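You operate a simulated robot arm through the tools that you are given. There is no shell and no other tool. Be economical: measure what you need, move in short steps, check, and stop when the job is done.

Carry out the task below with a simulated robot arm. There is one attempt and no reset: what you move stays moved.

TASK
Put the brown paper bag marked "GORSE 5" from the counter top on the black rubber pad and the brown paper bag that says "GORSE 2" on the yellow square tin.
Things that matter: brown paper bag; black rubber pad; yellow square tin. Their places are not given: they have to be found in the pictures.

It is judged by the outcome, as a careful person would: the job done as asked, and still so three seconds after it is handed in. It fails if anything else is knocked over, pushed out of place, dropped, spilled or broken.

THE ROBOT
A 7-joint arm with a two-finger parallel gripper, fixed in place. Base frame: the origin is at the foot of the arm, x ahead of it, y to its left, z up; the work surface is at about z = 0. Lengths are in m, angles in degrees, forces in N, time in s.
With the tool pointing down near the work surface it reaches from about 0.24 to 0.62 m from the base axis. Its first joint turns from -66.0 to 66.0 degrees. Payload 2.6 kg.
Tool frame: the origin (TCP) lies between the finger pads and is the grasp point; the fingertips stand 0.03 m ahead of it; z points along the fingers, y is the line along which they close. The gripper opens to 0.094 m. The fingers are 0.028 m wide and 0.01 m thick; the gripper's body (0.05 by 0.096 m) begins 0.055 m behind the TCP.
Orientation is that of the tool frame in the base frame, as a unit quaternion [x, y, z, w]. With the fingers straight down and closing along the base's y, the tool's x points along the base's -x, its y along +y and its z along -z.

THE INTERFACE
- The arm moves only by the tool arm_command. Its argument "motion" is a list of rows, each a list of 5 numbers: the shift along the tool's x, y, z in mm, then the turn about the tool's z in degrees, then the opening in per cent of the stroke, from 0 (shut) to 100 (fully open). In form: [[x, y, z, yaw, fingers], ...]. A call has 1 to 8 rows; each row is the pose to reach, as a shift and turn from the pose commanded when the call began, along the tool's axes at that moment. A row lasts 0.2 s, in which the tool goes at most 0.05 m and 8.6 degrees; a call with a longer step from one row to the next is refused whole, and so is a gripper value outside its range. A pose out of reach is approached as far as the arm can. The call stops where the force on the tool passes 40 N (or 10 N more than at its start, if that is more) or the arm is blocked; 0.2 s more then pass. The fingers move at their own pace (about 0.072 m/s each) and stop on an object; they squeeze with about 41 N. The grip force told is the motor's: it shows also when the fingers shut on nothing. Time passes only in rows, and 0.2 s behind the last, so rows that repeat a pose let the fingers close. It gives the time, the measured TCP pose, the force on the tool (base axes), the opening and the grip force at its end, in the units of the frame above (readings bear some noise), and new pictures: "views" is both (left out), scene, wrist or none.
- Cameras (640 x 400 px; columns grow to the right, rows downward): "scene" is fixed at [0.0223, 0.421, 0.5611]; the picture's right is [-0.88, -0.48, 0.00], its down [-0.28, 0.52, -0.81] and it looks along [0.39, -0.71, -0.59] (base axes); focal length 238 px, centre (320, 200). "wrist" rides on the gripper at [-0.037, 0, -0.058] in the tool frame; the picture's right is [0.00, -1.00, 0.00], its down [0.97, 0.00, -0.24] and it looks along [0.24, 0.00, 0.97] (tool axes); focal length 218 px, centre (320, 200).
- measure_at(camera, pixels): there is no depth. For up to 12 entries [column, row, z] of the newest picture of that camera ("zoom" is the newest enlarged one), the place [x, y] in the base frame at which the ray of that pixel passes the height z, good to about 0.002 m. No time passes.
- inspect(camera, box): a new picture of the part [left, top, right, bottom] of that camera's present view, enlarged. No time passes.
- hand_in(): hands the job in; it is judged then, once.

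Work in short steps. Measure before you move; look again where a grasp or a placing could have gone wrong, and mend it. You have 60 turns and 120 pictures in all, the two below and enlarged ones among them. Open the gripper and draw the arm clear of the work before you hand the job in, unless the task says otherwise; then end with one line.

The tools are called as a command line: name --pt "numbers of a row" for each row, then --argument value for the rest, lists and objects as JSON in quotes. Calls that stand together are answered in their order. arm_command: Moves the arm, as the interface text tells. Its arguments: {"type":"object","properties":{"motion":{"type":"array","items":{"type":"array","items":{"type":"number"}}},"views":{"type":"string","enum":["both","scene","wrist","none"]}},"required":["motion"]} The other tools are called the same way: measure_at (camera, pixels) gives the place at which the rays of pixels pass given heights; inspect (camera, box) takes an enlarged picture of a part of a camera's view; hand_in () hands the job in.

At the start:

```text
clock: 0.0
eef_pos: [0.3695, 0.0015, 0.3163]
orientation: [0.0, 1.0, 0.0, 0.0]
contact_force: [-0.1, -0.6, -0.5]
gripper_width: 0.094
grasp_force: 0.1
```

scene: 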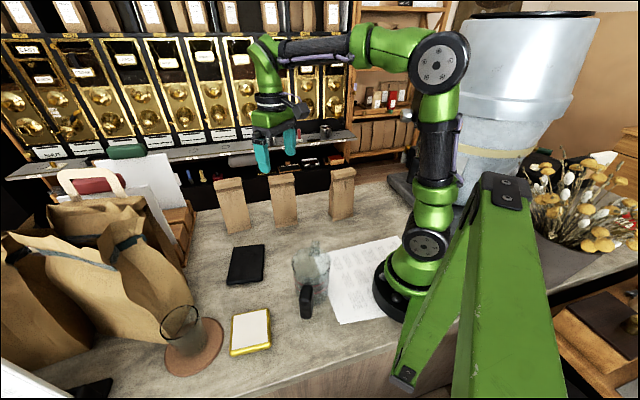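
wrist: 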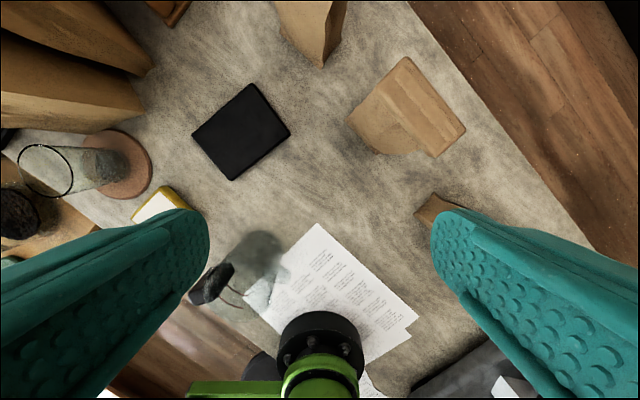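

The scene shows three small paper bags near (232,205), (283,198), (342,193), the black pad at (246,265) and the yellow tin at (250,332). I look closer at them for labels.

inspect --camera "scene" --box '[200, 150, 370, 256]'

inspect --camera "scene" --box '[200, 230, 340, 370]'

inspect --camera "wrist" --box '[260, 0, 500, 230]'

```text
3.76 times, centred on (285, 203) of scene
```

zoom: 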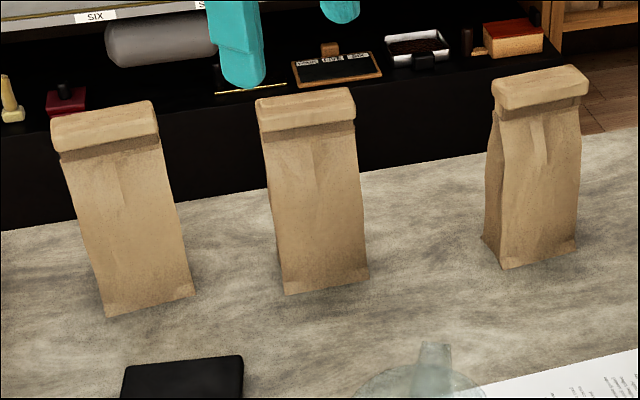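

```text
2.86 times, centred on (270, 300) of scene
```

zoom: 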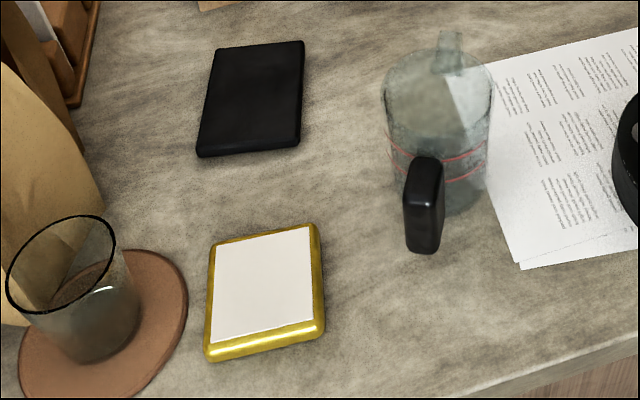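

```text
1.74 times, centred on (380, 115) of wrist
```

zoom: 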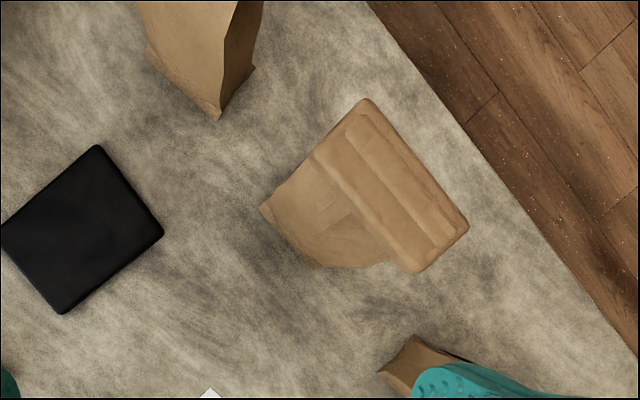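

The labels face away from the scene camera, so I measure the places of the bags, pad and tin before looking from the far side.

measure_at --camera "scene" --pixels '[[227.7, 234.3, 0], [251.9, 228.5, 0], [275.8, 228.5, 0], [297.9, 223.9, 0], [333.8, 221.3, 0], [353.5, 214.6, 0], [328.5, 213.8, 0], [234, 247, 0.01], [264.4, 244.4, 0.01], [262.7, 281.5, 0.01], [227.3, 284.6, 0.01]]'

measure_at --camera "scene" --pixels '[[232.6, 315, 0.02], [269.3, 308.4, 0.02], [271, 345.5, 0.02], [230.5, 354.2, 0.02], [216, 189, 0.12], [241, 185, 0.12], [269, 184, 0.12], [294, 182, 0.12], [333, 178, 0.12], [355, 174, 0.12], [300, 300, 0], [320, 265, 0.0]]'

measure_at --camera "wrist" --pixels '[[403, 57, 0.13], [466, 128, 0.13], [435, 158, 0.13], [378, 85, 0.13], [346, 122, 0], [375, 154, 0], [191, 135, 0.01], [252, 83, 0.01], [290, 132, 0.01], [233, 181, 0.01], [322, 68, 0]]'

```text
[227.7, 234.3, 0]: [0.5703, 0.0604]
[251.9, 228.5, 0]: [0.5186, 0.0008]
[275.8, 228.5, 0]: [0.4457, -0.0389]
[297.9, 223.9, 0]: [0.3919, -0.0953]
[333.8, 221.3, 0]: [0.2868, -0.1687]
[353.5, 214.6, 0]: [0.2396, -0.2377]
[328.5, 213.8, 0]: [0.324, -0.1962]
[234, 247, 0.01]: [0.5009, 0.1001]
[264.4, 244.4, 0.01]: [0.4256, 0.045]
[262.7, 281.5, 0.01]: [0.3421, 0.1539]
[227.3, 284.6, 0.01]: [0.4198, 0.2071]
```

```text
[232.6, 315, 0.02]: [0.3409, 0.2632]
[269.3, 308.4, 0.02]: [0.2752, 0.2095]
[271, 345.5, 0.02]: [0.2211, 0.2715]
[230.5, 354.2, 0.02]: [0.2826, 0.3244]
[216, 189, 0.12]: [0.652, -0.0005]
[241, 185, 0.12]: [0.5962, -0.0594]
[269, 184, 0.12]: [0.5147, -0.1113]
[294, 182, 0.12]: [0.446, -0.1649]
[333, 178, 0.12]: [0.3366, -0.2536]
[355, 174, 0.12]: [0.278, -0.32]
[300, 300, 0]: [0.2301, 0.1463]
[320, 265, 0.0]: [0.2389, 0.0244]
```

```text
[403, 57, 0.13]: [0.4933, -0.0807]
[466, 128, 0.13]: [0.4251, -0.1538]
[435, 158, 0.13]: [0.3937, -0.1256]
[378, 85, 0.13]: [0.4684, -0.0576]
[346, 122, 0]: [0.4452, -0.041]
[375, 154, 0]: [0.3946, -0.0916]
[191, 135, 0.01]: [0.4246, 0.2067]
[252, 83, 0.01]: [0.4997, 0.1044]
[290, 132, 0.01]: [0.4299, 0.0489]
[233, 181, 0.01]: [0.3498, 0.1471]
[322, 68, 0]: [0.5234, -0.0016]
```

Three bags about 0.18 m tall stand at about (0.564,0.014), (0.437,-0.085), (0.282,-0.217). I move high over to their far side, turning 45° so that the wrist camera looks back at them.

arm_command --pt "-25 -32 0 7.5 100" --pt "-50 -64 0 15 100" --pt "-75 -96 0 22.5 100" --pt "-100 -128 0 30 100" --pt "-125 -160 0 37.5 100" --pt "-150 -190 0 45 100" --views "both"

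```text
clock: 1.4
eef_pos: [0.5138, -0.1865, 0.3057]
orientation: [0.383, 0.924, 0.0, 0.0]
contact_force: [-0.7, -0.1, 0.1]
gripper_width: 0.0939
grasp_force: 0.0
out of reach, approached as far as the arm can: row 6
```

scene: 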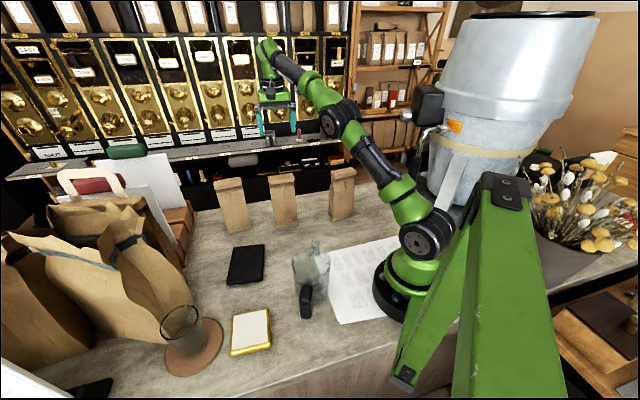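
wrist: 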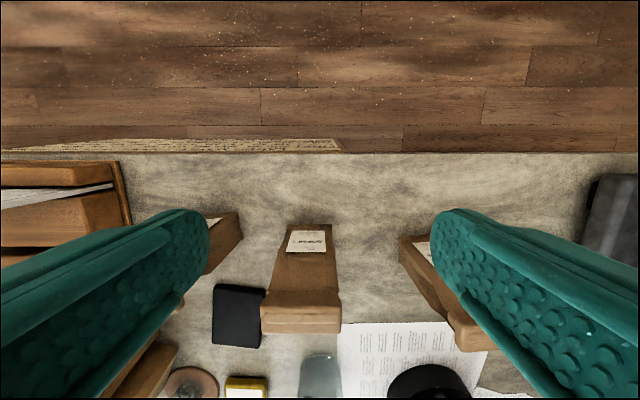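

The far-side labels are in view: the middle bag's at (306,241), the outer ones partly behind the fingers. I zoom on it.

inspect --camera "wrist" --box '[280, 225, 335, 260]'

inspect --camera "wrist" --box '[195, 205, 245, 240]'

inspect --camera "wrist" --box '[395, 225, 445, 275]'

```text
11.43 times, centred on (308, 242) of wrist
```

zoom: 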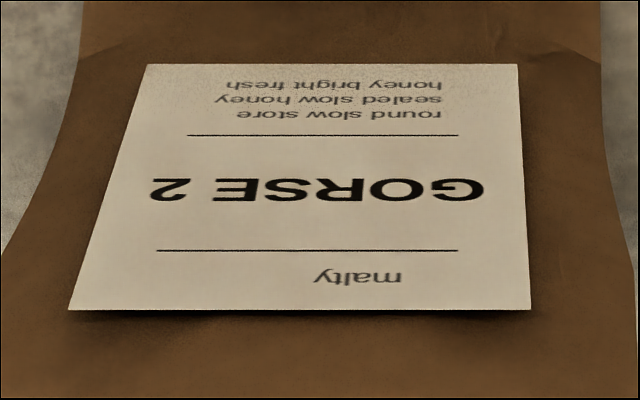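

```text
11.43 times, centred on (220, 222) of wrist
```

zoom: 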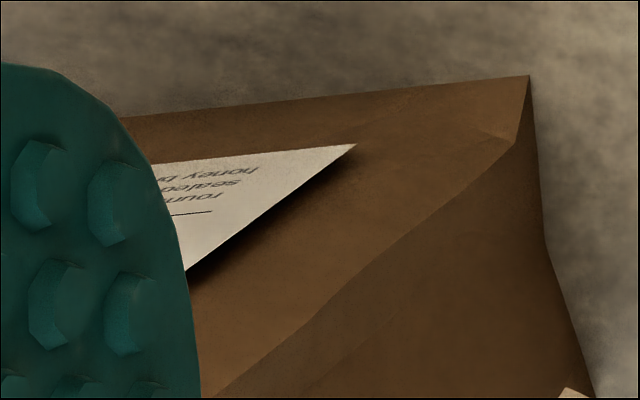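

```text
8.00 times, centred on (420, 250) of wrist
```

zoom: 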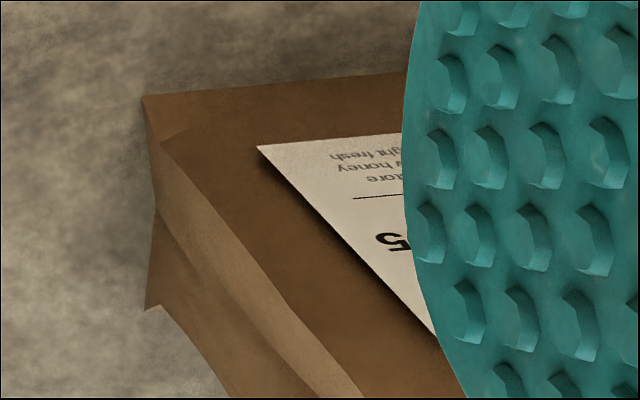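

The middle bag is "GORSE 2"; the right one (bag 3) ends in "5". I slide sideways toward it to read the whole label.

arm_command --pt "0 -40 0 0 100" --pt "0 -80 0 0 100" --pt "0 -120 0 0 100" --pt "0 -120 0 0 100" --views "wrist"

```text
clock: 2.4
eef_pos: [0.4277, -0.2701, 0.3055]
orientation: [0.382, 0.924, 0.0, 0.0]
contact_force: [0.7, -0.4, -0.7]
gripper_width: 0.0939
grasp_force: 0.0
```

wrist: 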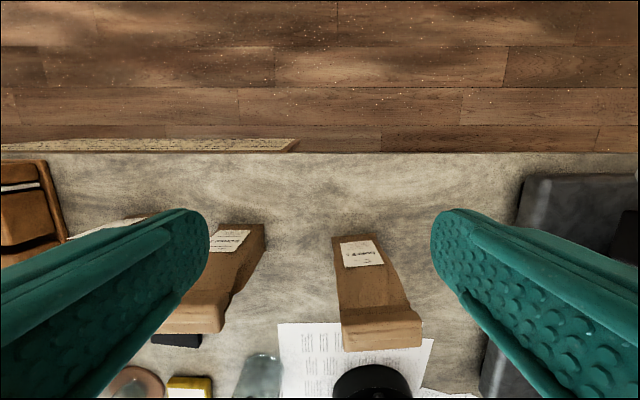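

inspect --camera "wrist" --box '[335, 232, 390, 270]'

inspect --camera "wrist" --box '[60, 210, 160, 270]'

measure_at --camera "wrist" --pixels '[[340, 318, 0.18], [418, 312, 0.18], [343, 350, 0.17], [422, 347, 0.17], [332, 238, 0], [373, 236, 0], [227, 224, 0], [265, 224, 0]]'

```text
10.53 times, centred on (362, 251) of wrist
```

zoom: 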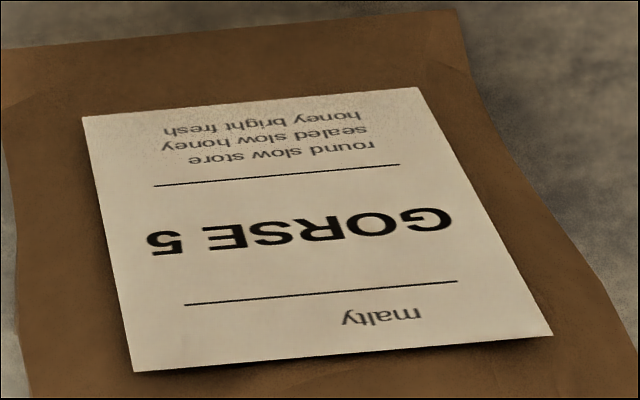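

```text
6.40 times, centred on (110, 240) of wrist
```

zoom: 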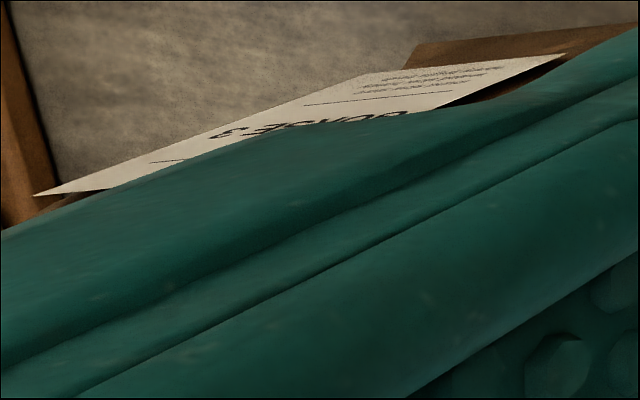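

```text
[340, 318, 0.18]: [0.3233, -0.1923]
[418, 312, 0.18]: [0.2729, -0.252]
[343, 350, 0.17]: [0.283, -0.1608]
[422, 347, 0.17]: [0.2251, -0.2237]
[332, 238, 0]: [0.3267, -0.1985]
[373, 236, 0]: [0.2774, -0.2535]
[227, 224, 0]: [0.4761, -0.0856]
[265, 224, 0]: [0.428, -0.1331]
```

Bag 3 is "GORSE 5" and the middle bag "GORSE 2". I go above bag 3 (centre about (0.281,-0.212)) and turn towards closing across its thickness.

arm_command --pt "18 -8 0 -8.5 100" --pt "36 -16 0 -17 100" --pt "54 -24 0 -25.5 100" --pt "72 -32 0 -34 100" --pt "90 -40 0 -42.5 100" --pt "108 -48 0 -51 100" --pt "126 -55 0 -59.5 100" --pt "144 -62 0 -68 100" --views "none"

arm_command --pt "0 0 0 -8.5 100" --pt "0 0 0 -17 100" --pt "0 0 0 -25.5 100" --pt "0 0 0 -27 100" --views "both"

```text
clock: 4.2
eef_pos: [0.2837, -0.2115, 0.3063]
orientation: [-0.2, 0.98, 0.0, 0.001]
contact_force: [-0.1, -0.5, -0.7]
gripper_width: 0.0942
grasp_force: 0.1
```

```text
clock: 5.2
eef_pos: [0.2831, -0.2133, 0.3054]
orientation: [-0.423, 0.906, 0.0, 0.0]
contact_force: [0.6, 1.1, -0.6]
gripper_width: 0.094
grasp_force: 0.0
```

scene: 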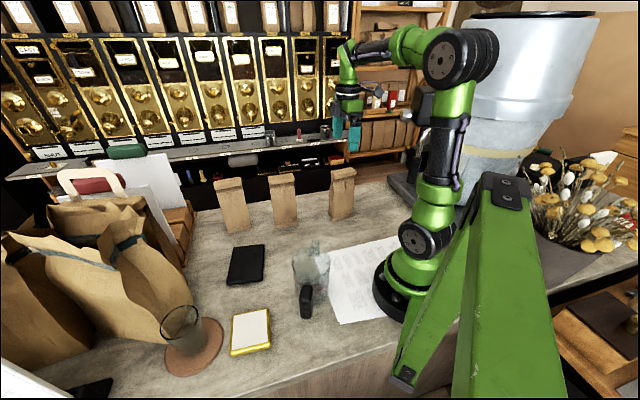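
wrist: 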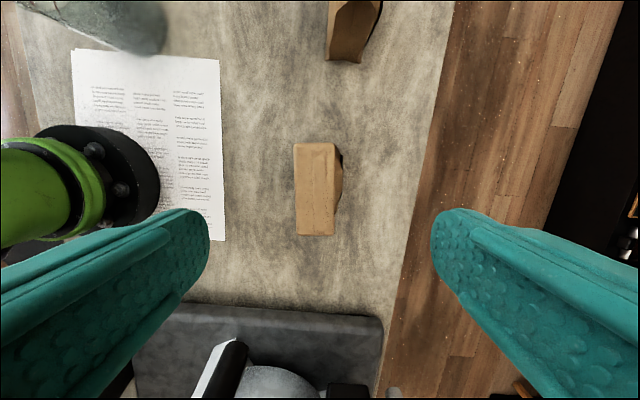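

The bag's top is at (318,190), right under the TCP and square to the fingers. I lower to z≈0.14 and close.

arm_command --pt "0 0 40 0 100" --pt "0 0 80 0 100" --pt "0 0 120 0 100" --pt "0 0 145 0 100" --pt "0 0 164 0 100" --pt "0 0 164 0 100" --views "both"

```text
clock: 6.6
eef_pos: [0.2838, -0.2131, 0.14]
orientation: [-0.423, 0.906, -0.001, 0.001]
contact_force: [0.3, 0.0, -0.1]
gripper_width: 0.0939
grasp_force: 0.2
```

scene: 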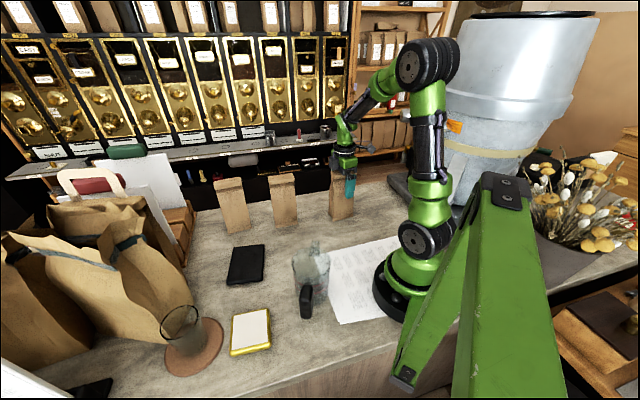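
wrist: 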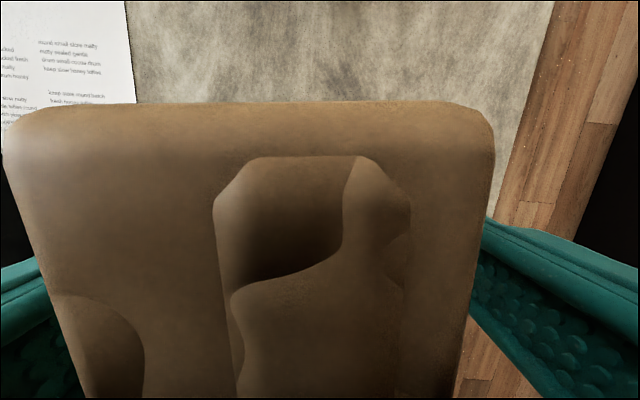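

The fingers straddle the bag; I close.

arm_command --pt "0 0 0 0 60" --pt "0 0 0 0 30" --pt "0 0 0 0 0" --pt "0 0 0 0 0" --pt "0 0 0 0 0" --views "none"

arm_command --pt "0 0 -20 0 0" --pt "0 0 -40 0 0" --pt "0 0 -40 0 0" --views "both"

```text
clock: 7.8
eef_pos: [0.2821, -0.2117, 0.1421]
orientation: [-0.423, 0.906, 0.0, 0.0]
contact_force: [-0.6, -0.2, 0.4]
gripper_width: 0.0536
grasp_force: 40.8
```

```text
clock: 8.6
eef_pos: [0.2828, -0.213, 0.1827]
orientation: [-0.422, 0.906, 0.0, 0.0]
contact_force: [0.5, 0.3, -1.9]
gripper_width: 0.053
grasp_force: 41.3
```

scene: 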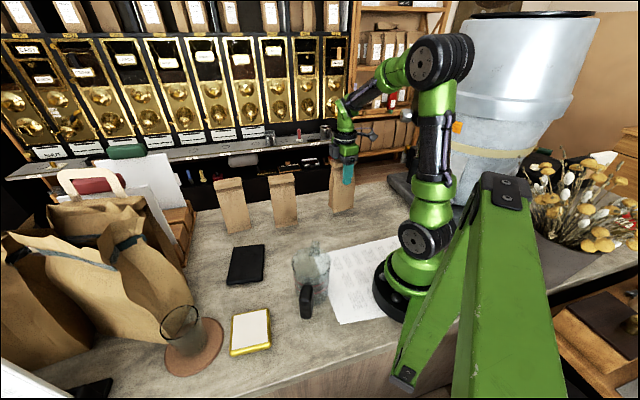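
wrist: 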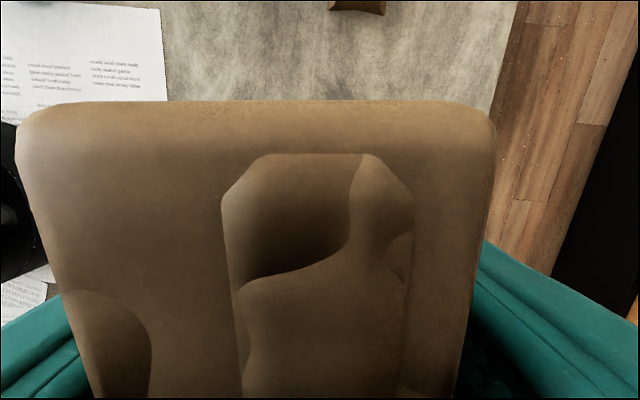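

The bag is held (opening 0.053 m). I raise it to about z 0.35, then carry it over toward the pad centre (0.424,0.126).

arm_command --pt "0 0 -40 0 0" --pt "0 0 -80 0 0" --pt "0 0 -120 0 0" --pt "0 0 -165 0 0" --pt "0 0 -165 0 0" --views "none"

arm_command --pt "-30 10 0 0 0" --pt "-70 22 0 2 0" --pt "-110 35 0 4 0" --pt "-150 47 0 6 0" --pt "-190 60 0 8 0" --pt "-230 72 0 10 0" --pt "-265 83 0 12 0" --pt "-290 91 0 13 0" --views "scene"

```text
clock: 9.8
eef_pos: [0.2849, -0.2131, 0.3471]
orientation: [-0.422, 0.906, 0.0, 0.0]
contact_force: [0.6, -1.0, -2.1]
gripper_width: 0.0536
grasp_force: 40.9
```

```text
clock: 11.6
eef_pos: [0.3993, 0.0688, 0.3463]
orientation: [-0.316, 0.949, -0.001, -0.001]
contact_force: [0.0, -0.1, -1.9]
gripper_width: 0.0531
grasp_force: 41.0
```

scene: 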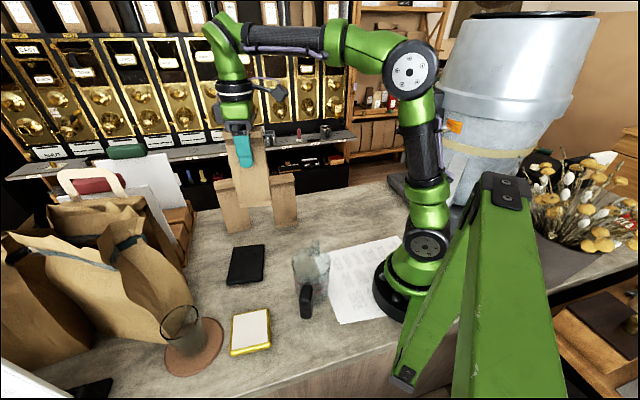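

I move over the pad and lower to about z 0.18 (bag bottom about 0.04) to check.

arm_command --pt "-27 15 0 0 0" --pt "-54 31 0 0 0" --pt "-54 31 40 0 0" --pt "-54 31 80 0 0" --pt "-54 31 120 0 0" --pt "-54 31 160 0 0" --pt "-54 31 166 0 0" --views "both"

```text
clock: 13.2
eef_pos: [0.4244, 0.1255, 0.1798]
orientation: [-0.318, 0.948, 0.0, 0.0]
contact_force: [-0.3, 0.7, -2.2]
gripper_width: 0.0532
grasp_force: 41.7
```

scene: 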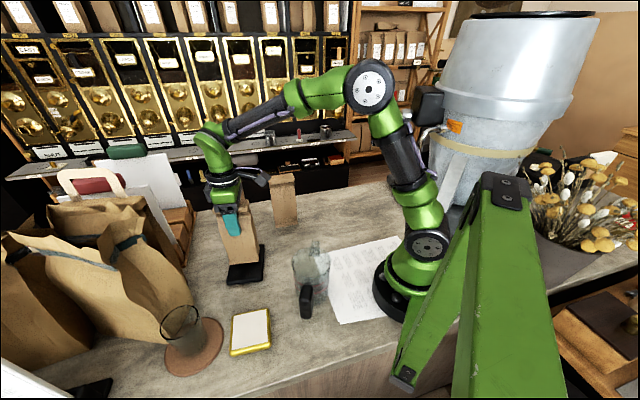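
wrist: 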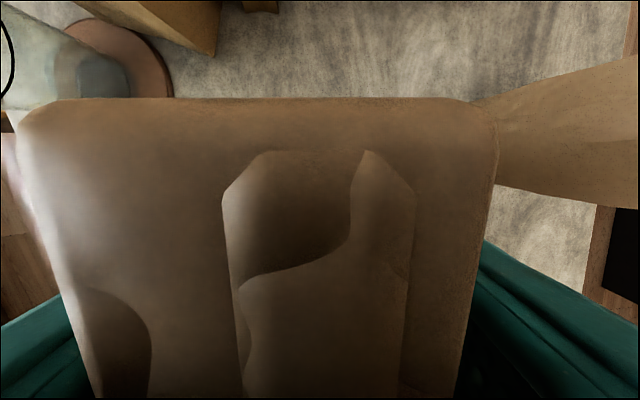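

The bag hangs over the pad. I lower in small steps until contact.

arm_command --pt "0 0 12 0 0" --pt "0 0 20 0 0" --pt "0 0 24 0 0" --pt "0 0 24 0 0" --views "none"

inspect --camera "scene" --box '[190, 180, 310, 300]'

```text
clock: 14.2
eef_pos: [0.4242, 0.1261, 0.1577]
orientation: [-0.317, 0.948, 0.001, 0.001]
contact_force: [-5.3, -2.6, 16.3]
gripper_width: 0.0529
grasp_force: 40.7
```

```text
3.33 times, centred on (250, 240) of scene
```

zoom: 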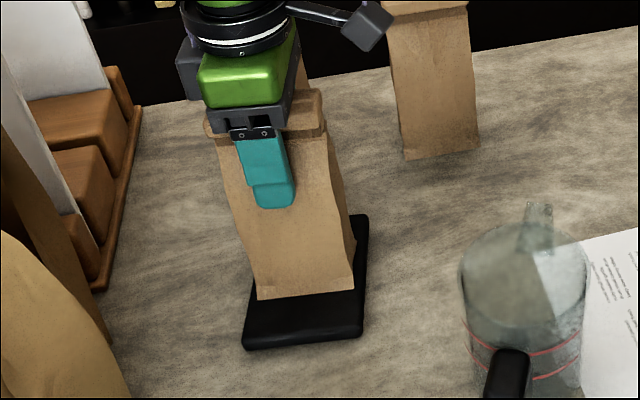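

It stands on the pad with contact felt. I ease off 1 mm, open, and look.

arm_command --pt "0 0 -1 0 0" --pt "0 0 -1 0 30" --pt "0 0 -1 0 65" --pt "0 0 -1 0 100" --pt "0 0 -1 0 100" --views "none"

arm_command --pt "0 0 -30 0 100" --pt "0 0 -70 0 100" --pt "0 0 -110 0 100" --pt "0 0 -150 0 100" --pt "0 0 -150 0 100" --views "both"

```text
clock: 15.4
eef_pos: [0.4239, 0.1262, 0.157]
orientation: [-0.317, 0.948, 0.001, 0.0]
contact_force: [-0.3, 0.0, 0.2]
gripper_width: 0.0942
grasp_force: 0.0
```

```text
clock: 16.6
eef_pos: [0.4259, 0.1256, 0.3087]
orientation: [-0.318, 0.948, 0.0, 0.0]
contact_force: [0.1, 0.0, 0.1]
gripper_width: 0.0936
grasp_force: 0.0
```

scene: 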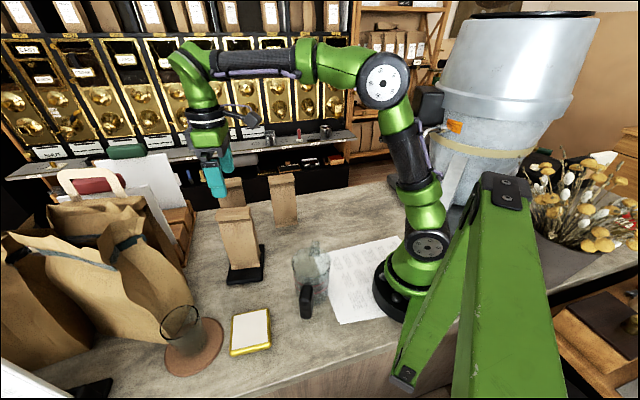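
wrist: 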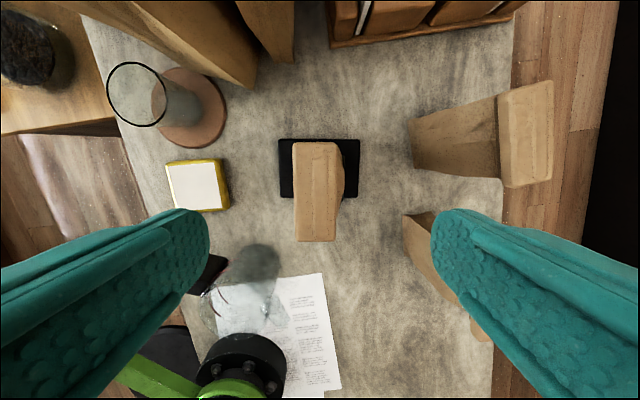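

"GORSE 5" stands on the pad. Next, over to "GORSE 2" at about (0.436,-0.087) with 8° more turn.

arm_command --pt "20 -29 0 -2 100" --pt "40 -59 0 -4 100" --pt "60 -88 0 -6 100" --pt "80 -118 0 -8 100" --pt "100 -148 0 -8 100" --pt "120 -177 0 -8 100" --pt "120 -177 0 -8 100" --views "wrist"

```text
clock: 18.2
eef_pos: [0.4355, -0.0875, 0.307]
orientation: [-0.382, 0.924, 0.0, 0.0]
contact_force: [-1.0, 0.5, -0.4]
gripper_width: 0.0938
grasp_force: 0.1
```

wrist: 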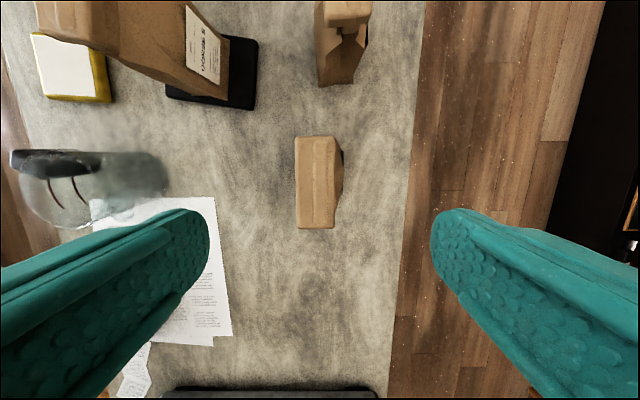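

The bag is square to the fingers, centre (319,183), 7 px above the TCP's point: I shift -6 mm in tool x and lower.

arm_command --pt "-6 0 40 0 100" --pt "-6 0 80 0 100" --pt "-6 0 120 0 100" --pt "-6 0 145 0 100" --pt "-6 0 166 0 100" --pt "-6 0 166 0 100" --views "wrist"

arm_command --pt "0 0 0 0 60" --pt "0 0 0 0 30" --pt "0 0 0 0 0" --pt "0 0 0 0 0" --pt "0 0 0 0 0" --views "none"

arm_command --pt "0 0 -30 0 0" --pt "0 0 -70 0 0" --pt "0 0 -110 0 0" --pt "0 0 -150 0 0" --pt "0 0 -190 0 0" --pt "0 0 -208 0 0" --pt "0 0 -208 0 0" --views "both"

```text
clock: 19.6
eef_pos: [0.4402, -0.0838, 0.1417]
orientation: [-0.382, 0.924, 0.0, 0.0]
contact_force: [0.0, -0.9, 0.3]
gripper_width: 0.0939
grasp_force: 0.0
```

wrist: 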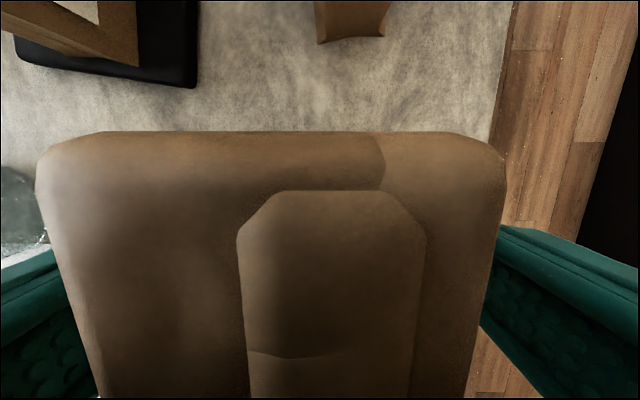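

```text
clock: 20.8
eef_pos: [0.4386, -0.0829, 0.1412]
orientation: [-0.383, 0.924, 0.001, 0.001]
contact_force: [1.5, 0.0, -0.7]
gripper_width: 0.0535
grasp_force: 41.3
```

```text
clock: 22.4
eef_pos: [0.4394, -0.0824, 0.35]
orientation: [-0.383, 0.924, 0.0, 0.001]
contact_force: [-0.9, -0.2, -1.6]
gripper_width: 0.0536
grasp_force: 41.3
```

scene: 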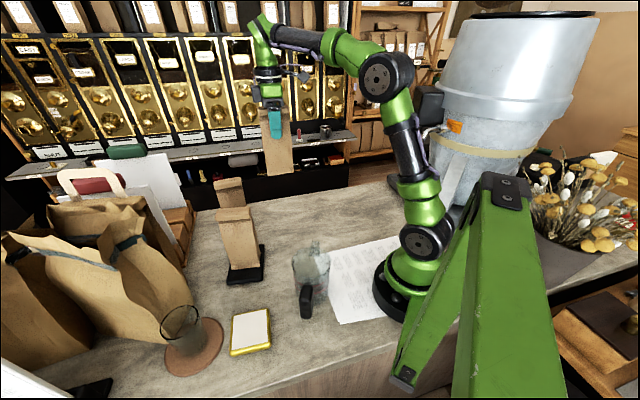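
wrist: 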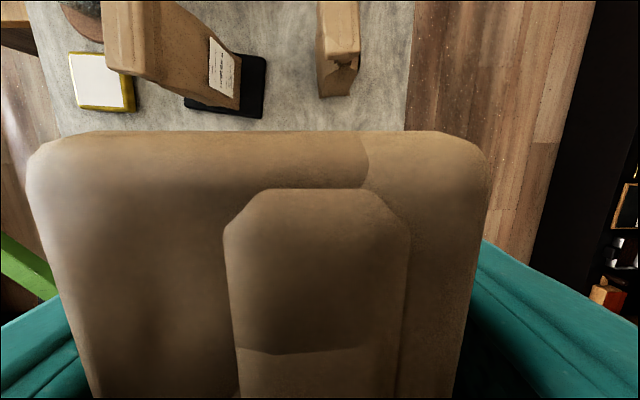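

Held. Before carrying, I cross-check the tin's centre from both cameras at several heights.

measure_at --camera "wrist" --pixels '[[68, 53, 0.02], [125, 53, 0.02], [134, 107, 0.02], [78, 107, 0.02], [68, 53, 0.03], [125, 53, 0.03], [134, 107, 0.03], [78, 107, 0.03]]'

inspect --camera "wrist" --box '[50, 30, 290, 130]'

measure_at --camera "scene" --pixels '[[232.6, 315, 0.03], [269.3, 308.4, 0.03], [271, 345.5, 0.03], [230.5, 354.2, 0.03]]'

```text
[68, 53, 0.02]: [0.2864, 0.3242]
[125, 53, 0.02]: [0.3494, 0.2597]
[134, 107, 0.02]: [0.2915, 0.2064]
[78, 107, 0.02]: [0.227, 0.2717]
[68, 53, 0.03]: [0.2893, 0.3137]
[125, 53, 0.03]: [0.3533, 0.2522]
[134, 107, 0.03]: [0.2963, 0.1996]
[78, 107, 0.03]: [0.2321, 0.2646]
```

```text
2.67 times, centred on (170, 80) of wrist
```

zoom: 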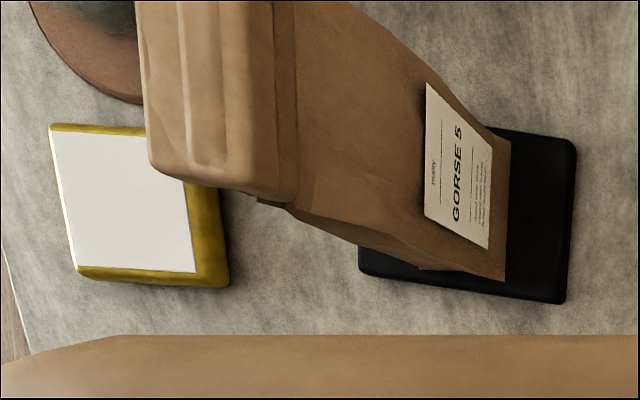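

```text
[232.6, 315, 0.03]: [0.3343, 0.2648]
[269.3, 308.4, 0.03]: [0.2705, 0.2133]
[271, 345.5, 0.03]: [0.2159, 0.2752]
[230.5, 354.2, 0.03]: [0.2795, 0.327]
```

Tin centre ≈ (0.280,0.267), top about 0.02. I carry the bag around the standing "GORSE 5" via (0.30,0.02).

arm_command --pt "6 42 0 0 0" --pt "13 85 0 0 0" --pt "20 128 0 0 0" --pt "26 170 0 0 0" --pt "1 202 0 2 0" --pt "-24 234 0 4 0" --pt "-48 266 0 6 0" --pt "-48 266 0 6 0" --views "scene"

```text
clock: 24.2
eef_pos: [0.2856, 0.1417, 0.3506]
orientation: [-0.334, 0.943, 0.0, 0.0]
contact_force: [-0.2, 0.7, -2.7]
gripper_width: 0.0532
grasp_force: 41.4
```

scene: 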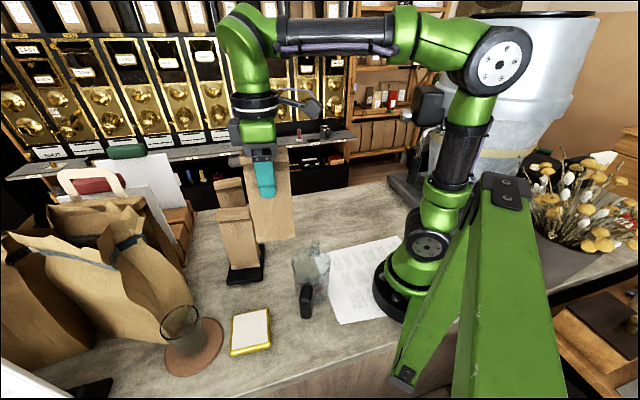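

arm_command --pt "-25 34 0 0 0" --pt "-50 68 0 0 0" --pt "-74 101 0 0 0" --pt "-74 101 0 0 0" --views "both"

```text
clock: 25.2
eef_pos: [0.278, 0.2643, 0.3509]
orientation: [-0.334, 0.942, 0.0, 0.0]
contact_force: [0.5, 0.6, -2.2]
gripper_width: 0.0534
grasp_force: 40.6
```

scene: 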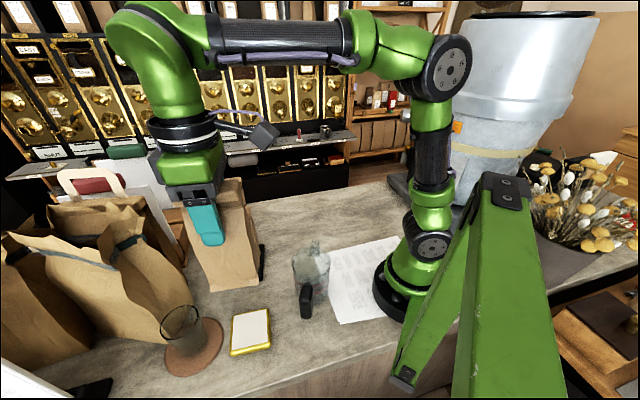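
wrist: 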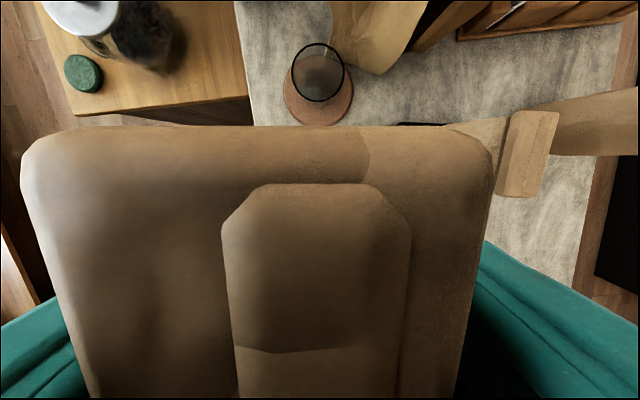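

Clear of the glass. I lower to z≈0.19 and check the alignment.

arm_command --pt "-3 1 40 0 0" --pt "-3 1 80 0 0" --pt "-3 1 120 0 0" --pt "-3 1 150 0 0" --pt "-3 1 162 0 0" --pt "-3 1 162 0 0" --views "both"

inspect --camera "scene" --box '[170, 240, 330, 380]'

```text
clock: 26.6
eef_pos: [0.2804, 0.2668, 0.1883]
orientation: [-0.334, 0.943, 0.0, 0.0]
contact_force: [-0.5, 1.0, -2.1]
gripper_width: 0.0536
grasp_force: 40.9
```

scene: 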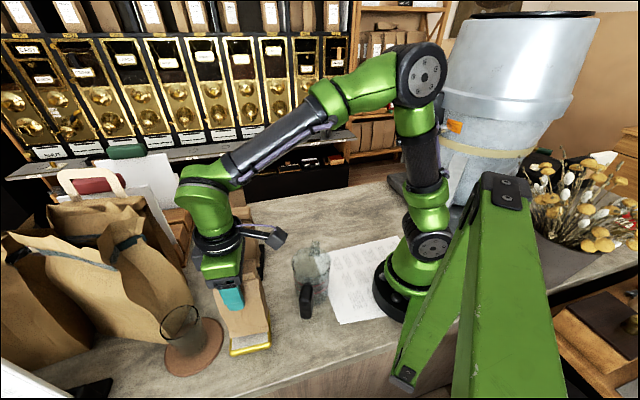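
wrist: 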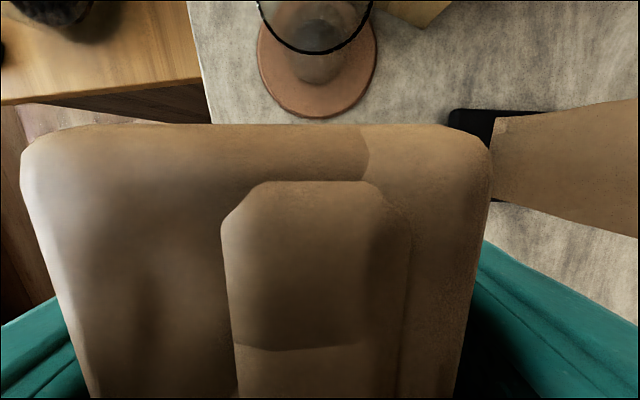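

```text
2.86 times, centred on (250, 310) of scene
```

zoom: 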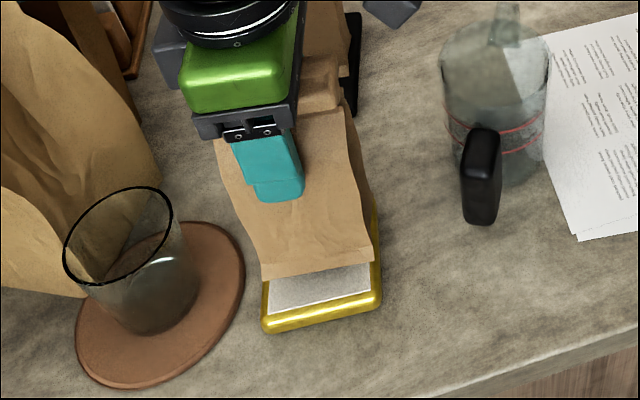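

The bag is centred over the tin; I lower gently until contact.

arm_command --pt "0 0 10 0 0" --pt "0 0 18 0 0" --pt "0 0 22 0 0" --pt "0 0 22 0 0" --views "none"

inspect --camera "scene" --box '[210, 290, 300, 370]'

```text
clock: 27.6
eef_pos: [0.2809, 0.2659, 0.1672]
orientation: [-0.334, 0.943, 0.0, 0.0]
contact_force: [0.8, 0.2, -1.4]
gripper_width: 0.0534
grasp_force: 41.0
```

```text
5.00 times, centred on (255, 330) of scene
```

zoom: 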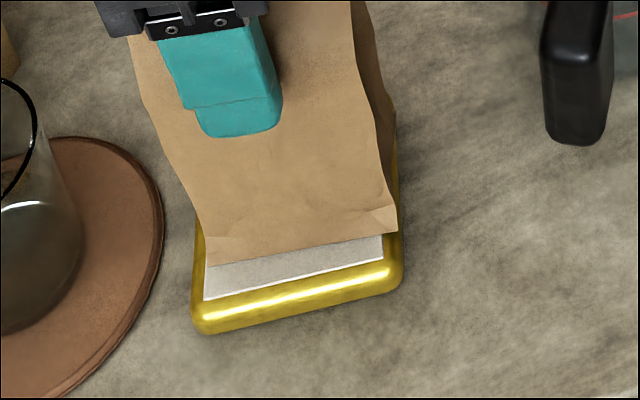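

Not yet touching; the bag sits slightly right and rearward, so I shift 3 mm in -x and 3 mm in +y, then lower by small steps.

arm_command --pt "-3 3 0 0 0" --pt "-3 3 2 0 0" --pt "-3 3 4 0 0" --pt "-3 3 6 0 0" --pt "-3 3 6 0 0" --views "none"

inspect --camera "scene" --box '[210, 290, 300, 370]'

```text
clock: 28.8
eef_pos: [0.2824, 0.2718, 0.1625]
orientation: [-0.335, 0.942, 0.001, 0.002]
contact_force: [-4.9, -8.5, 38.0]
gripper_width: 0.0535
grasp_force: 40.8
```

```text
5.00 times, centred on (255, 330) of scene
```

zoom: 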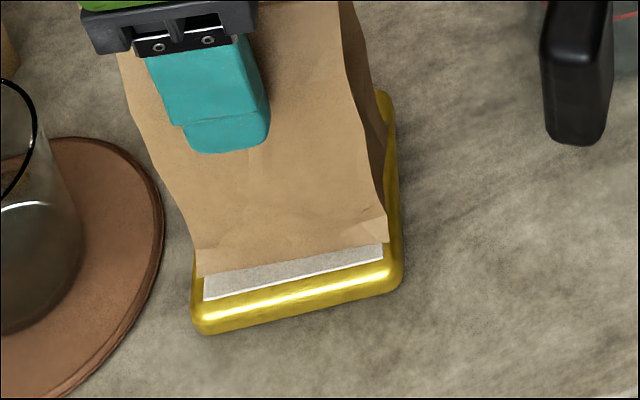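

Firm contact, the bag base lies within the tin. I ease off 3 mm, open, rise and look.

arm_command --pt "1 0 -1.5 0 0" --pt "1 0 -3 0 0" --pt "1 0 -3 0 30" --pt "1 0 -3 0 65" --pt "1 0 -3 0 100" --pt "1 0 -3 0 100" --views "scene"

arm_command --pt "0 0 -20 0 100" --pt "0 0 -60 0 100" --pt "0 0 -100 0 100" --pt "0 0 -150 0 100" --pt "0 0 -170 0 100" --pt "0 0 -170 0 100" --views "both"

```text
clock: 30.2
eef_pos: [0.2806, 0.269, 0.1635]
orientation: [-0.335, 0.942, 0.0, 0.0]
contact_force: [-1.2, -0.2, -0.4]
gripper_width: 0.0941
grasp_force: 0.1
```

scene: 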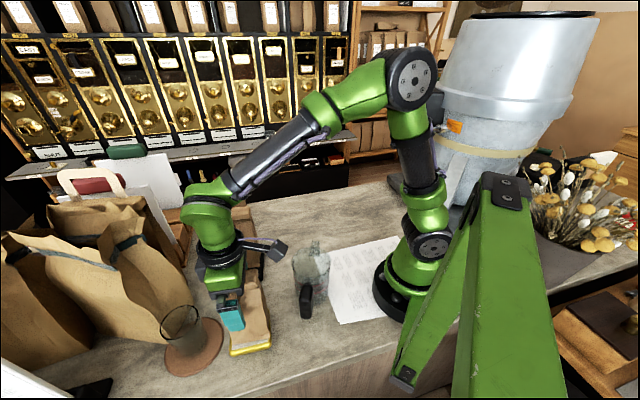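

```text
clock: 31.6
eef_pos: [0.2794, 0.2706, 0.3336]
orientation: [-0.334, 0.943, 0.0, 0.0]
contact_force: [-0.2, 0.0, 0.2]
gripper_width: 0.0939
grasp_force: 0.1
```

scene: 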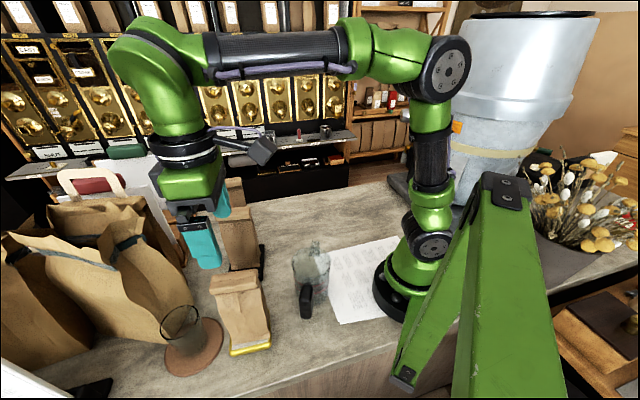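
wrist: 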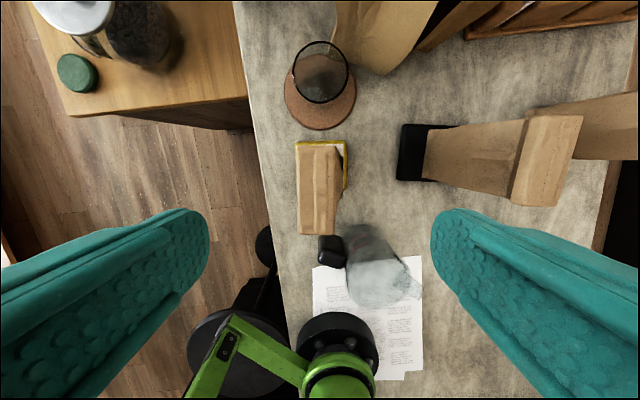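

Both bags stand. I draw the arm clear at height and take a last look.

arm_command --pt "24 -34 0 0 100" --pt "48 -69 0 0 100" --pt "71 -103 0 0 100" --pt "95 -138 0 0 100" --pt "118 -172 0 0 100" --pt "142 -207 0 0 100" --views "both"

inspect --camera "scene" --box '[180, 170, 330, 370]'

```text
clock: 33.0
eef_pos: [0.2991, 0.0184, 0.3333]
orientation: [-0.334, 0.942, 0.0, 0.0]
contact_force: [-0.4, -0.5, -0.5]
gripper_width: 0.0941
grasp_force: 0.0
```

scene: 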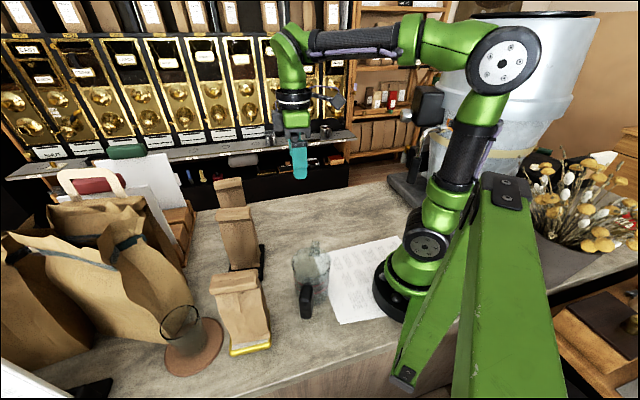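
wrist: 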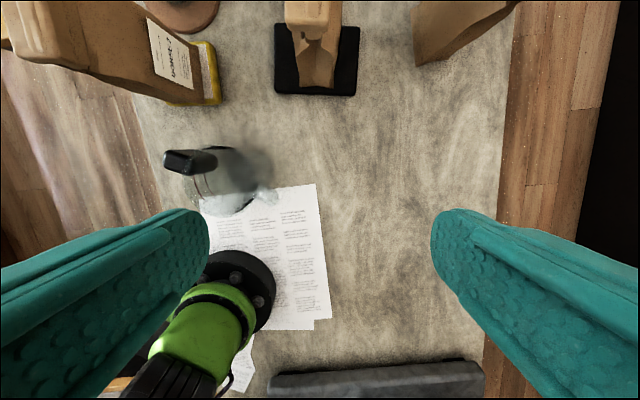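

```text
2.00 times, centred on (255, 270) of scene
```

zoom: 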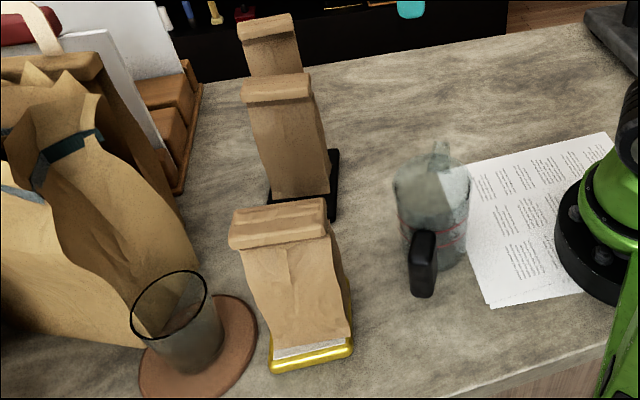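

Both bags stand where asked, nothing else has moved, and the arm is clear, so I hand in.

hand_in

```text
The job is handed in.
```

The "GORSE 5" bag stands on the black rubber pad and the "GORSE 2" bag stands on the yellow square tin; nothing else was disturbed, and the job is handed in.
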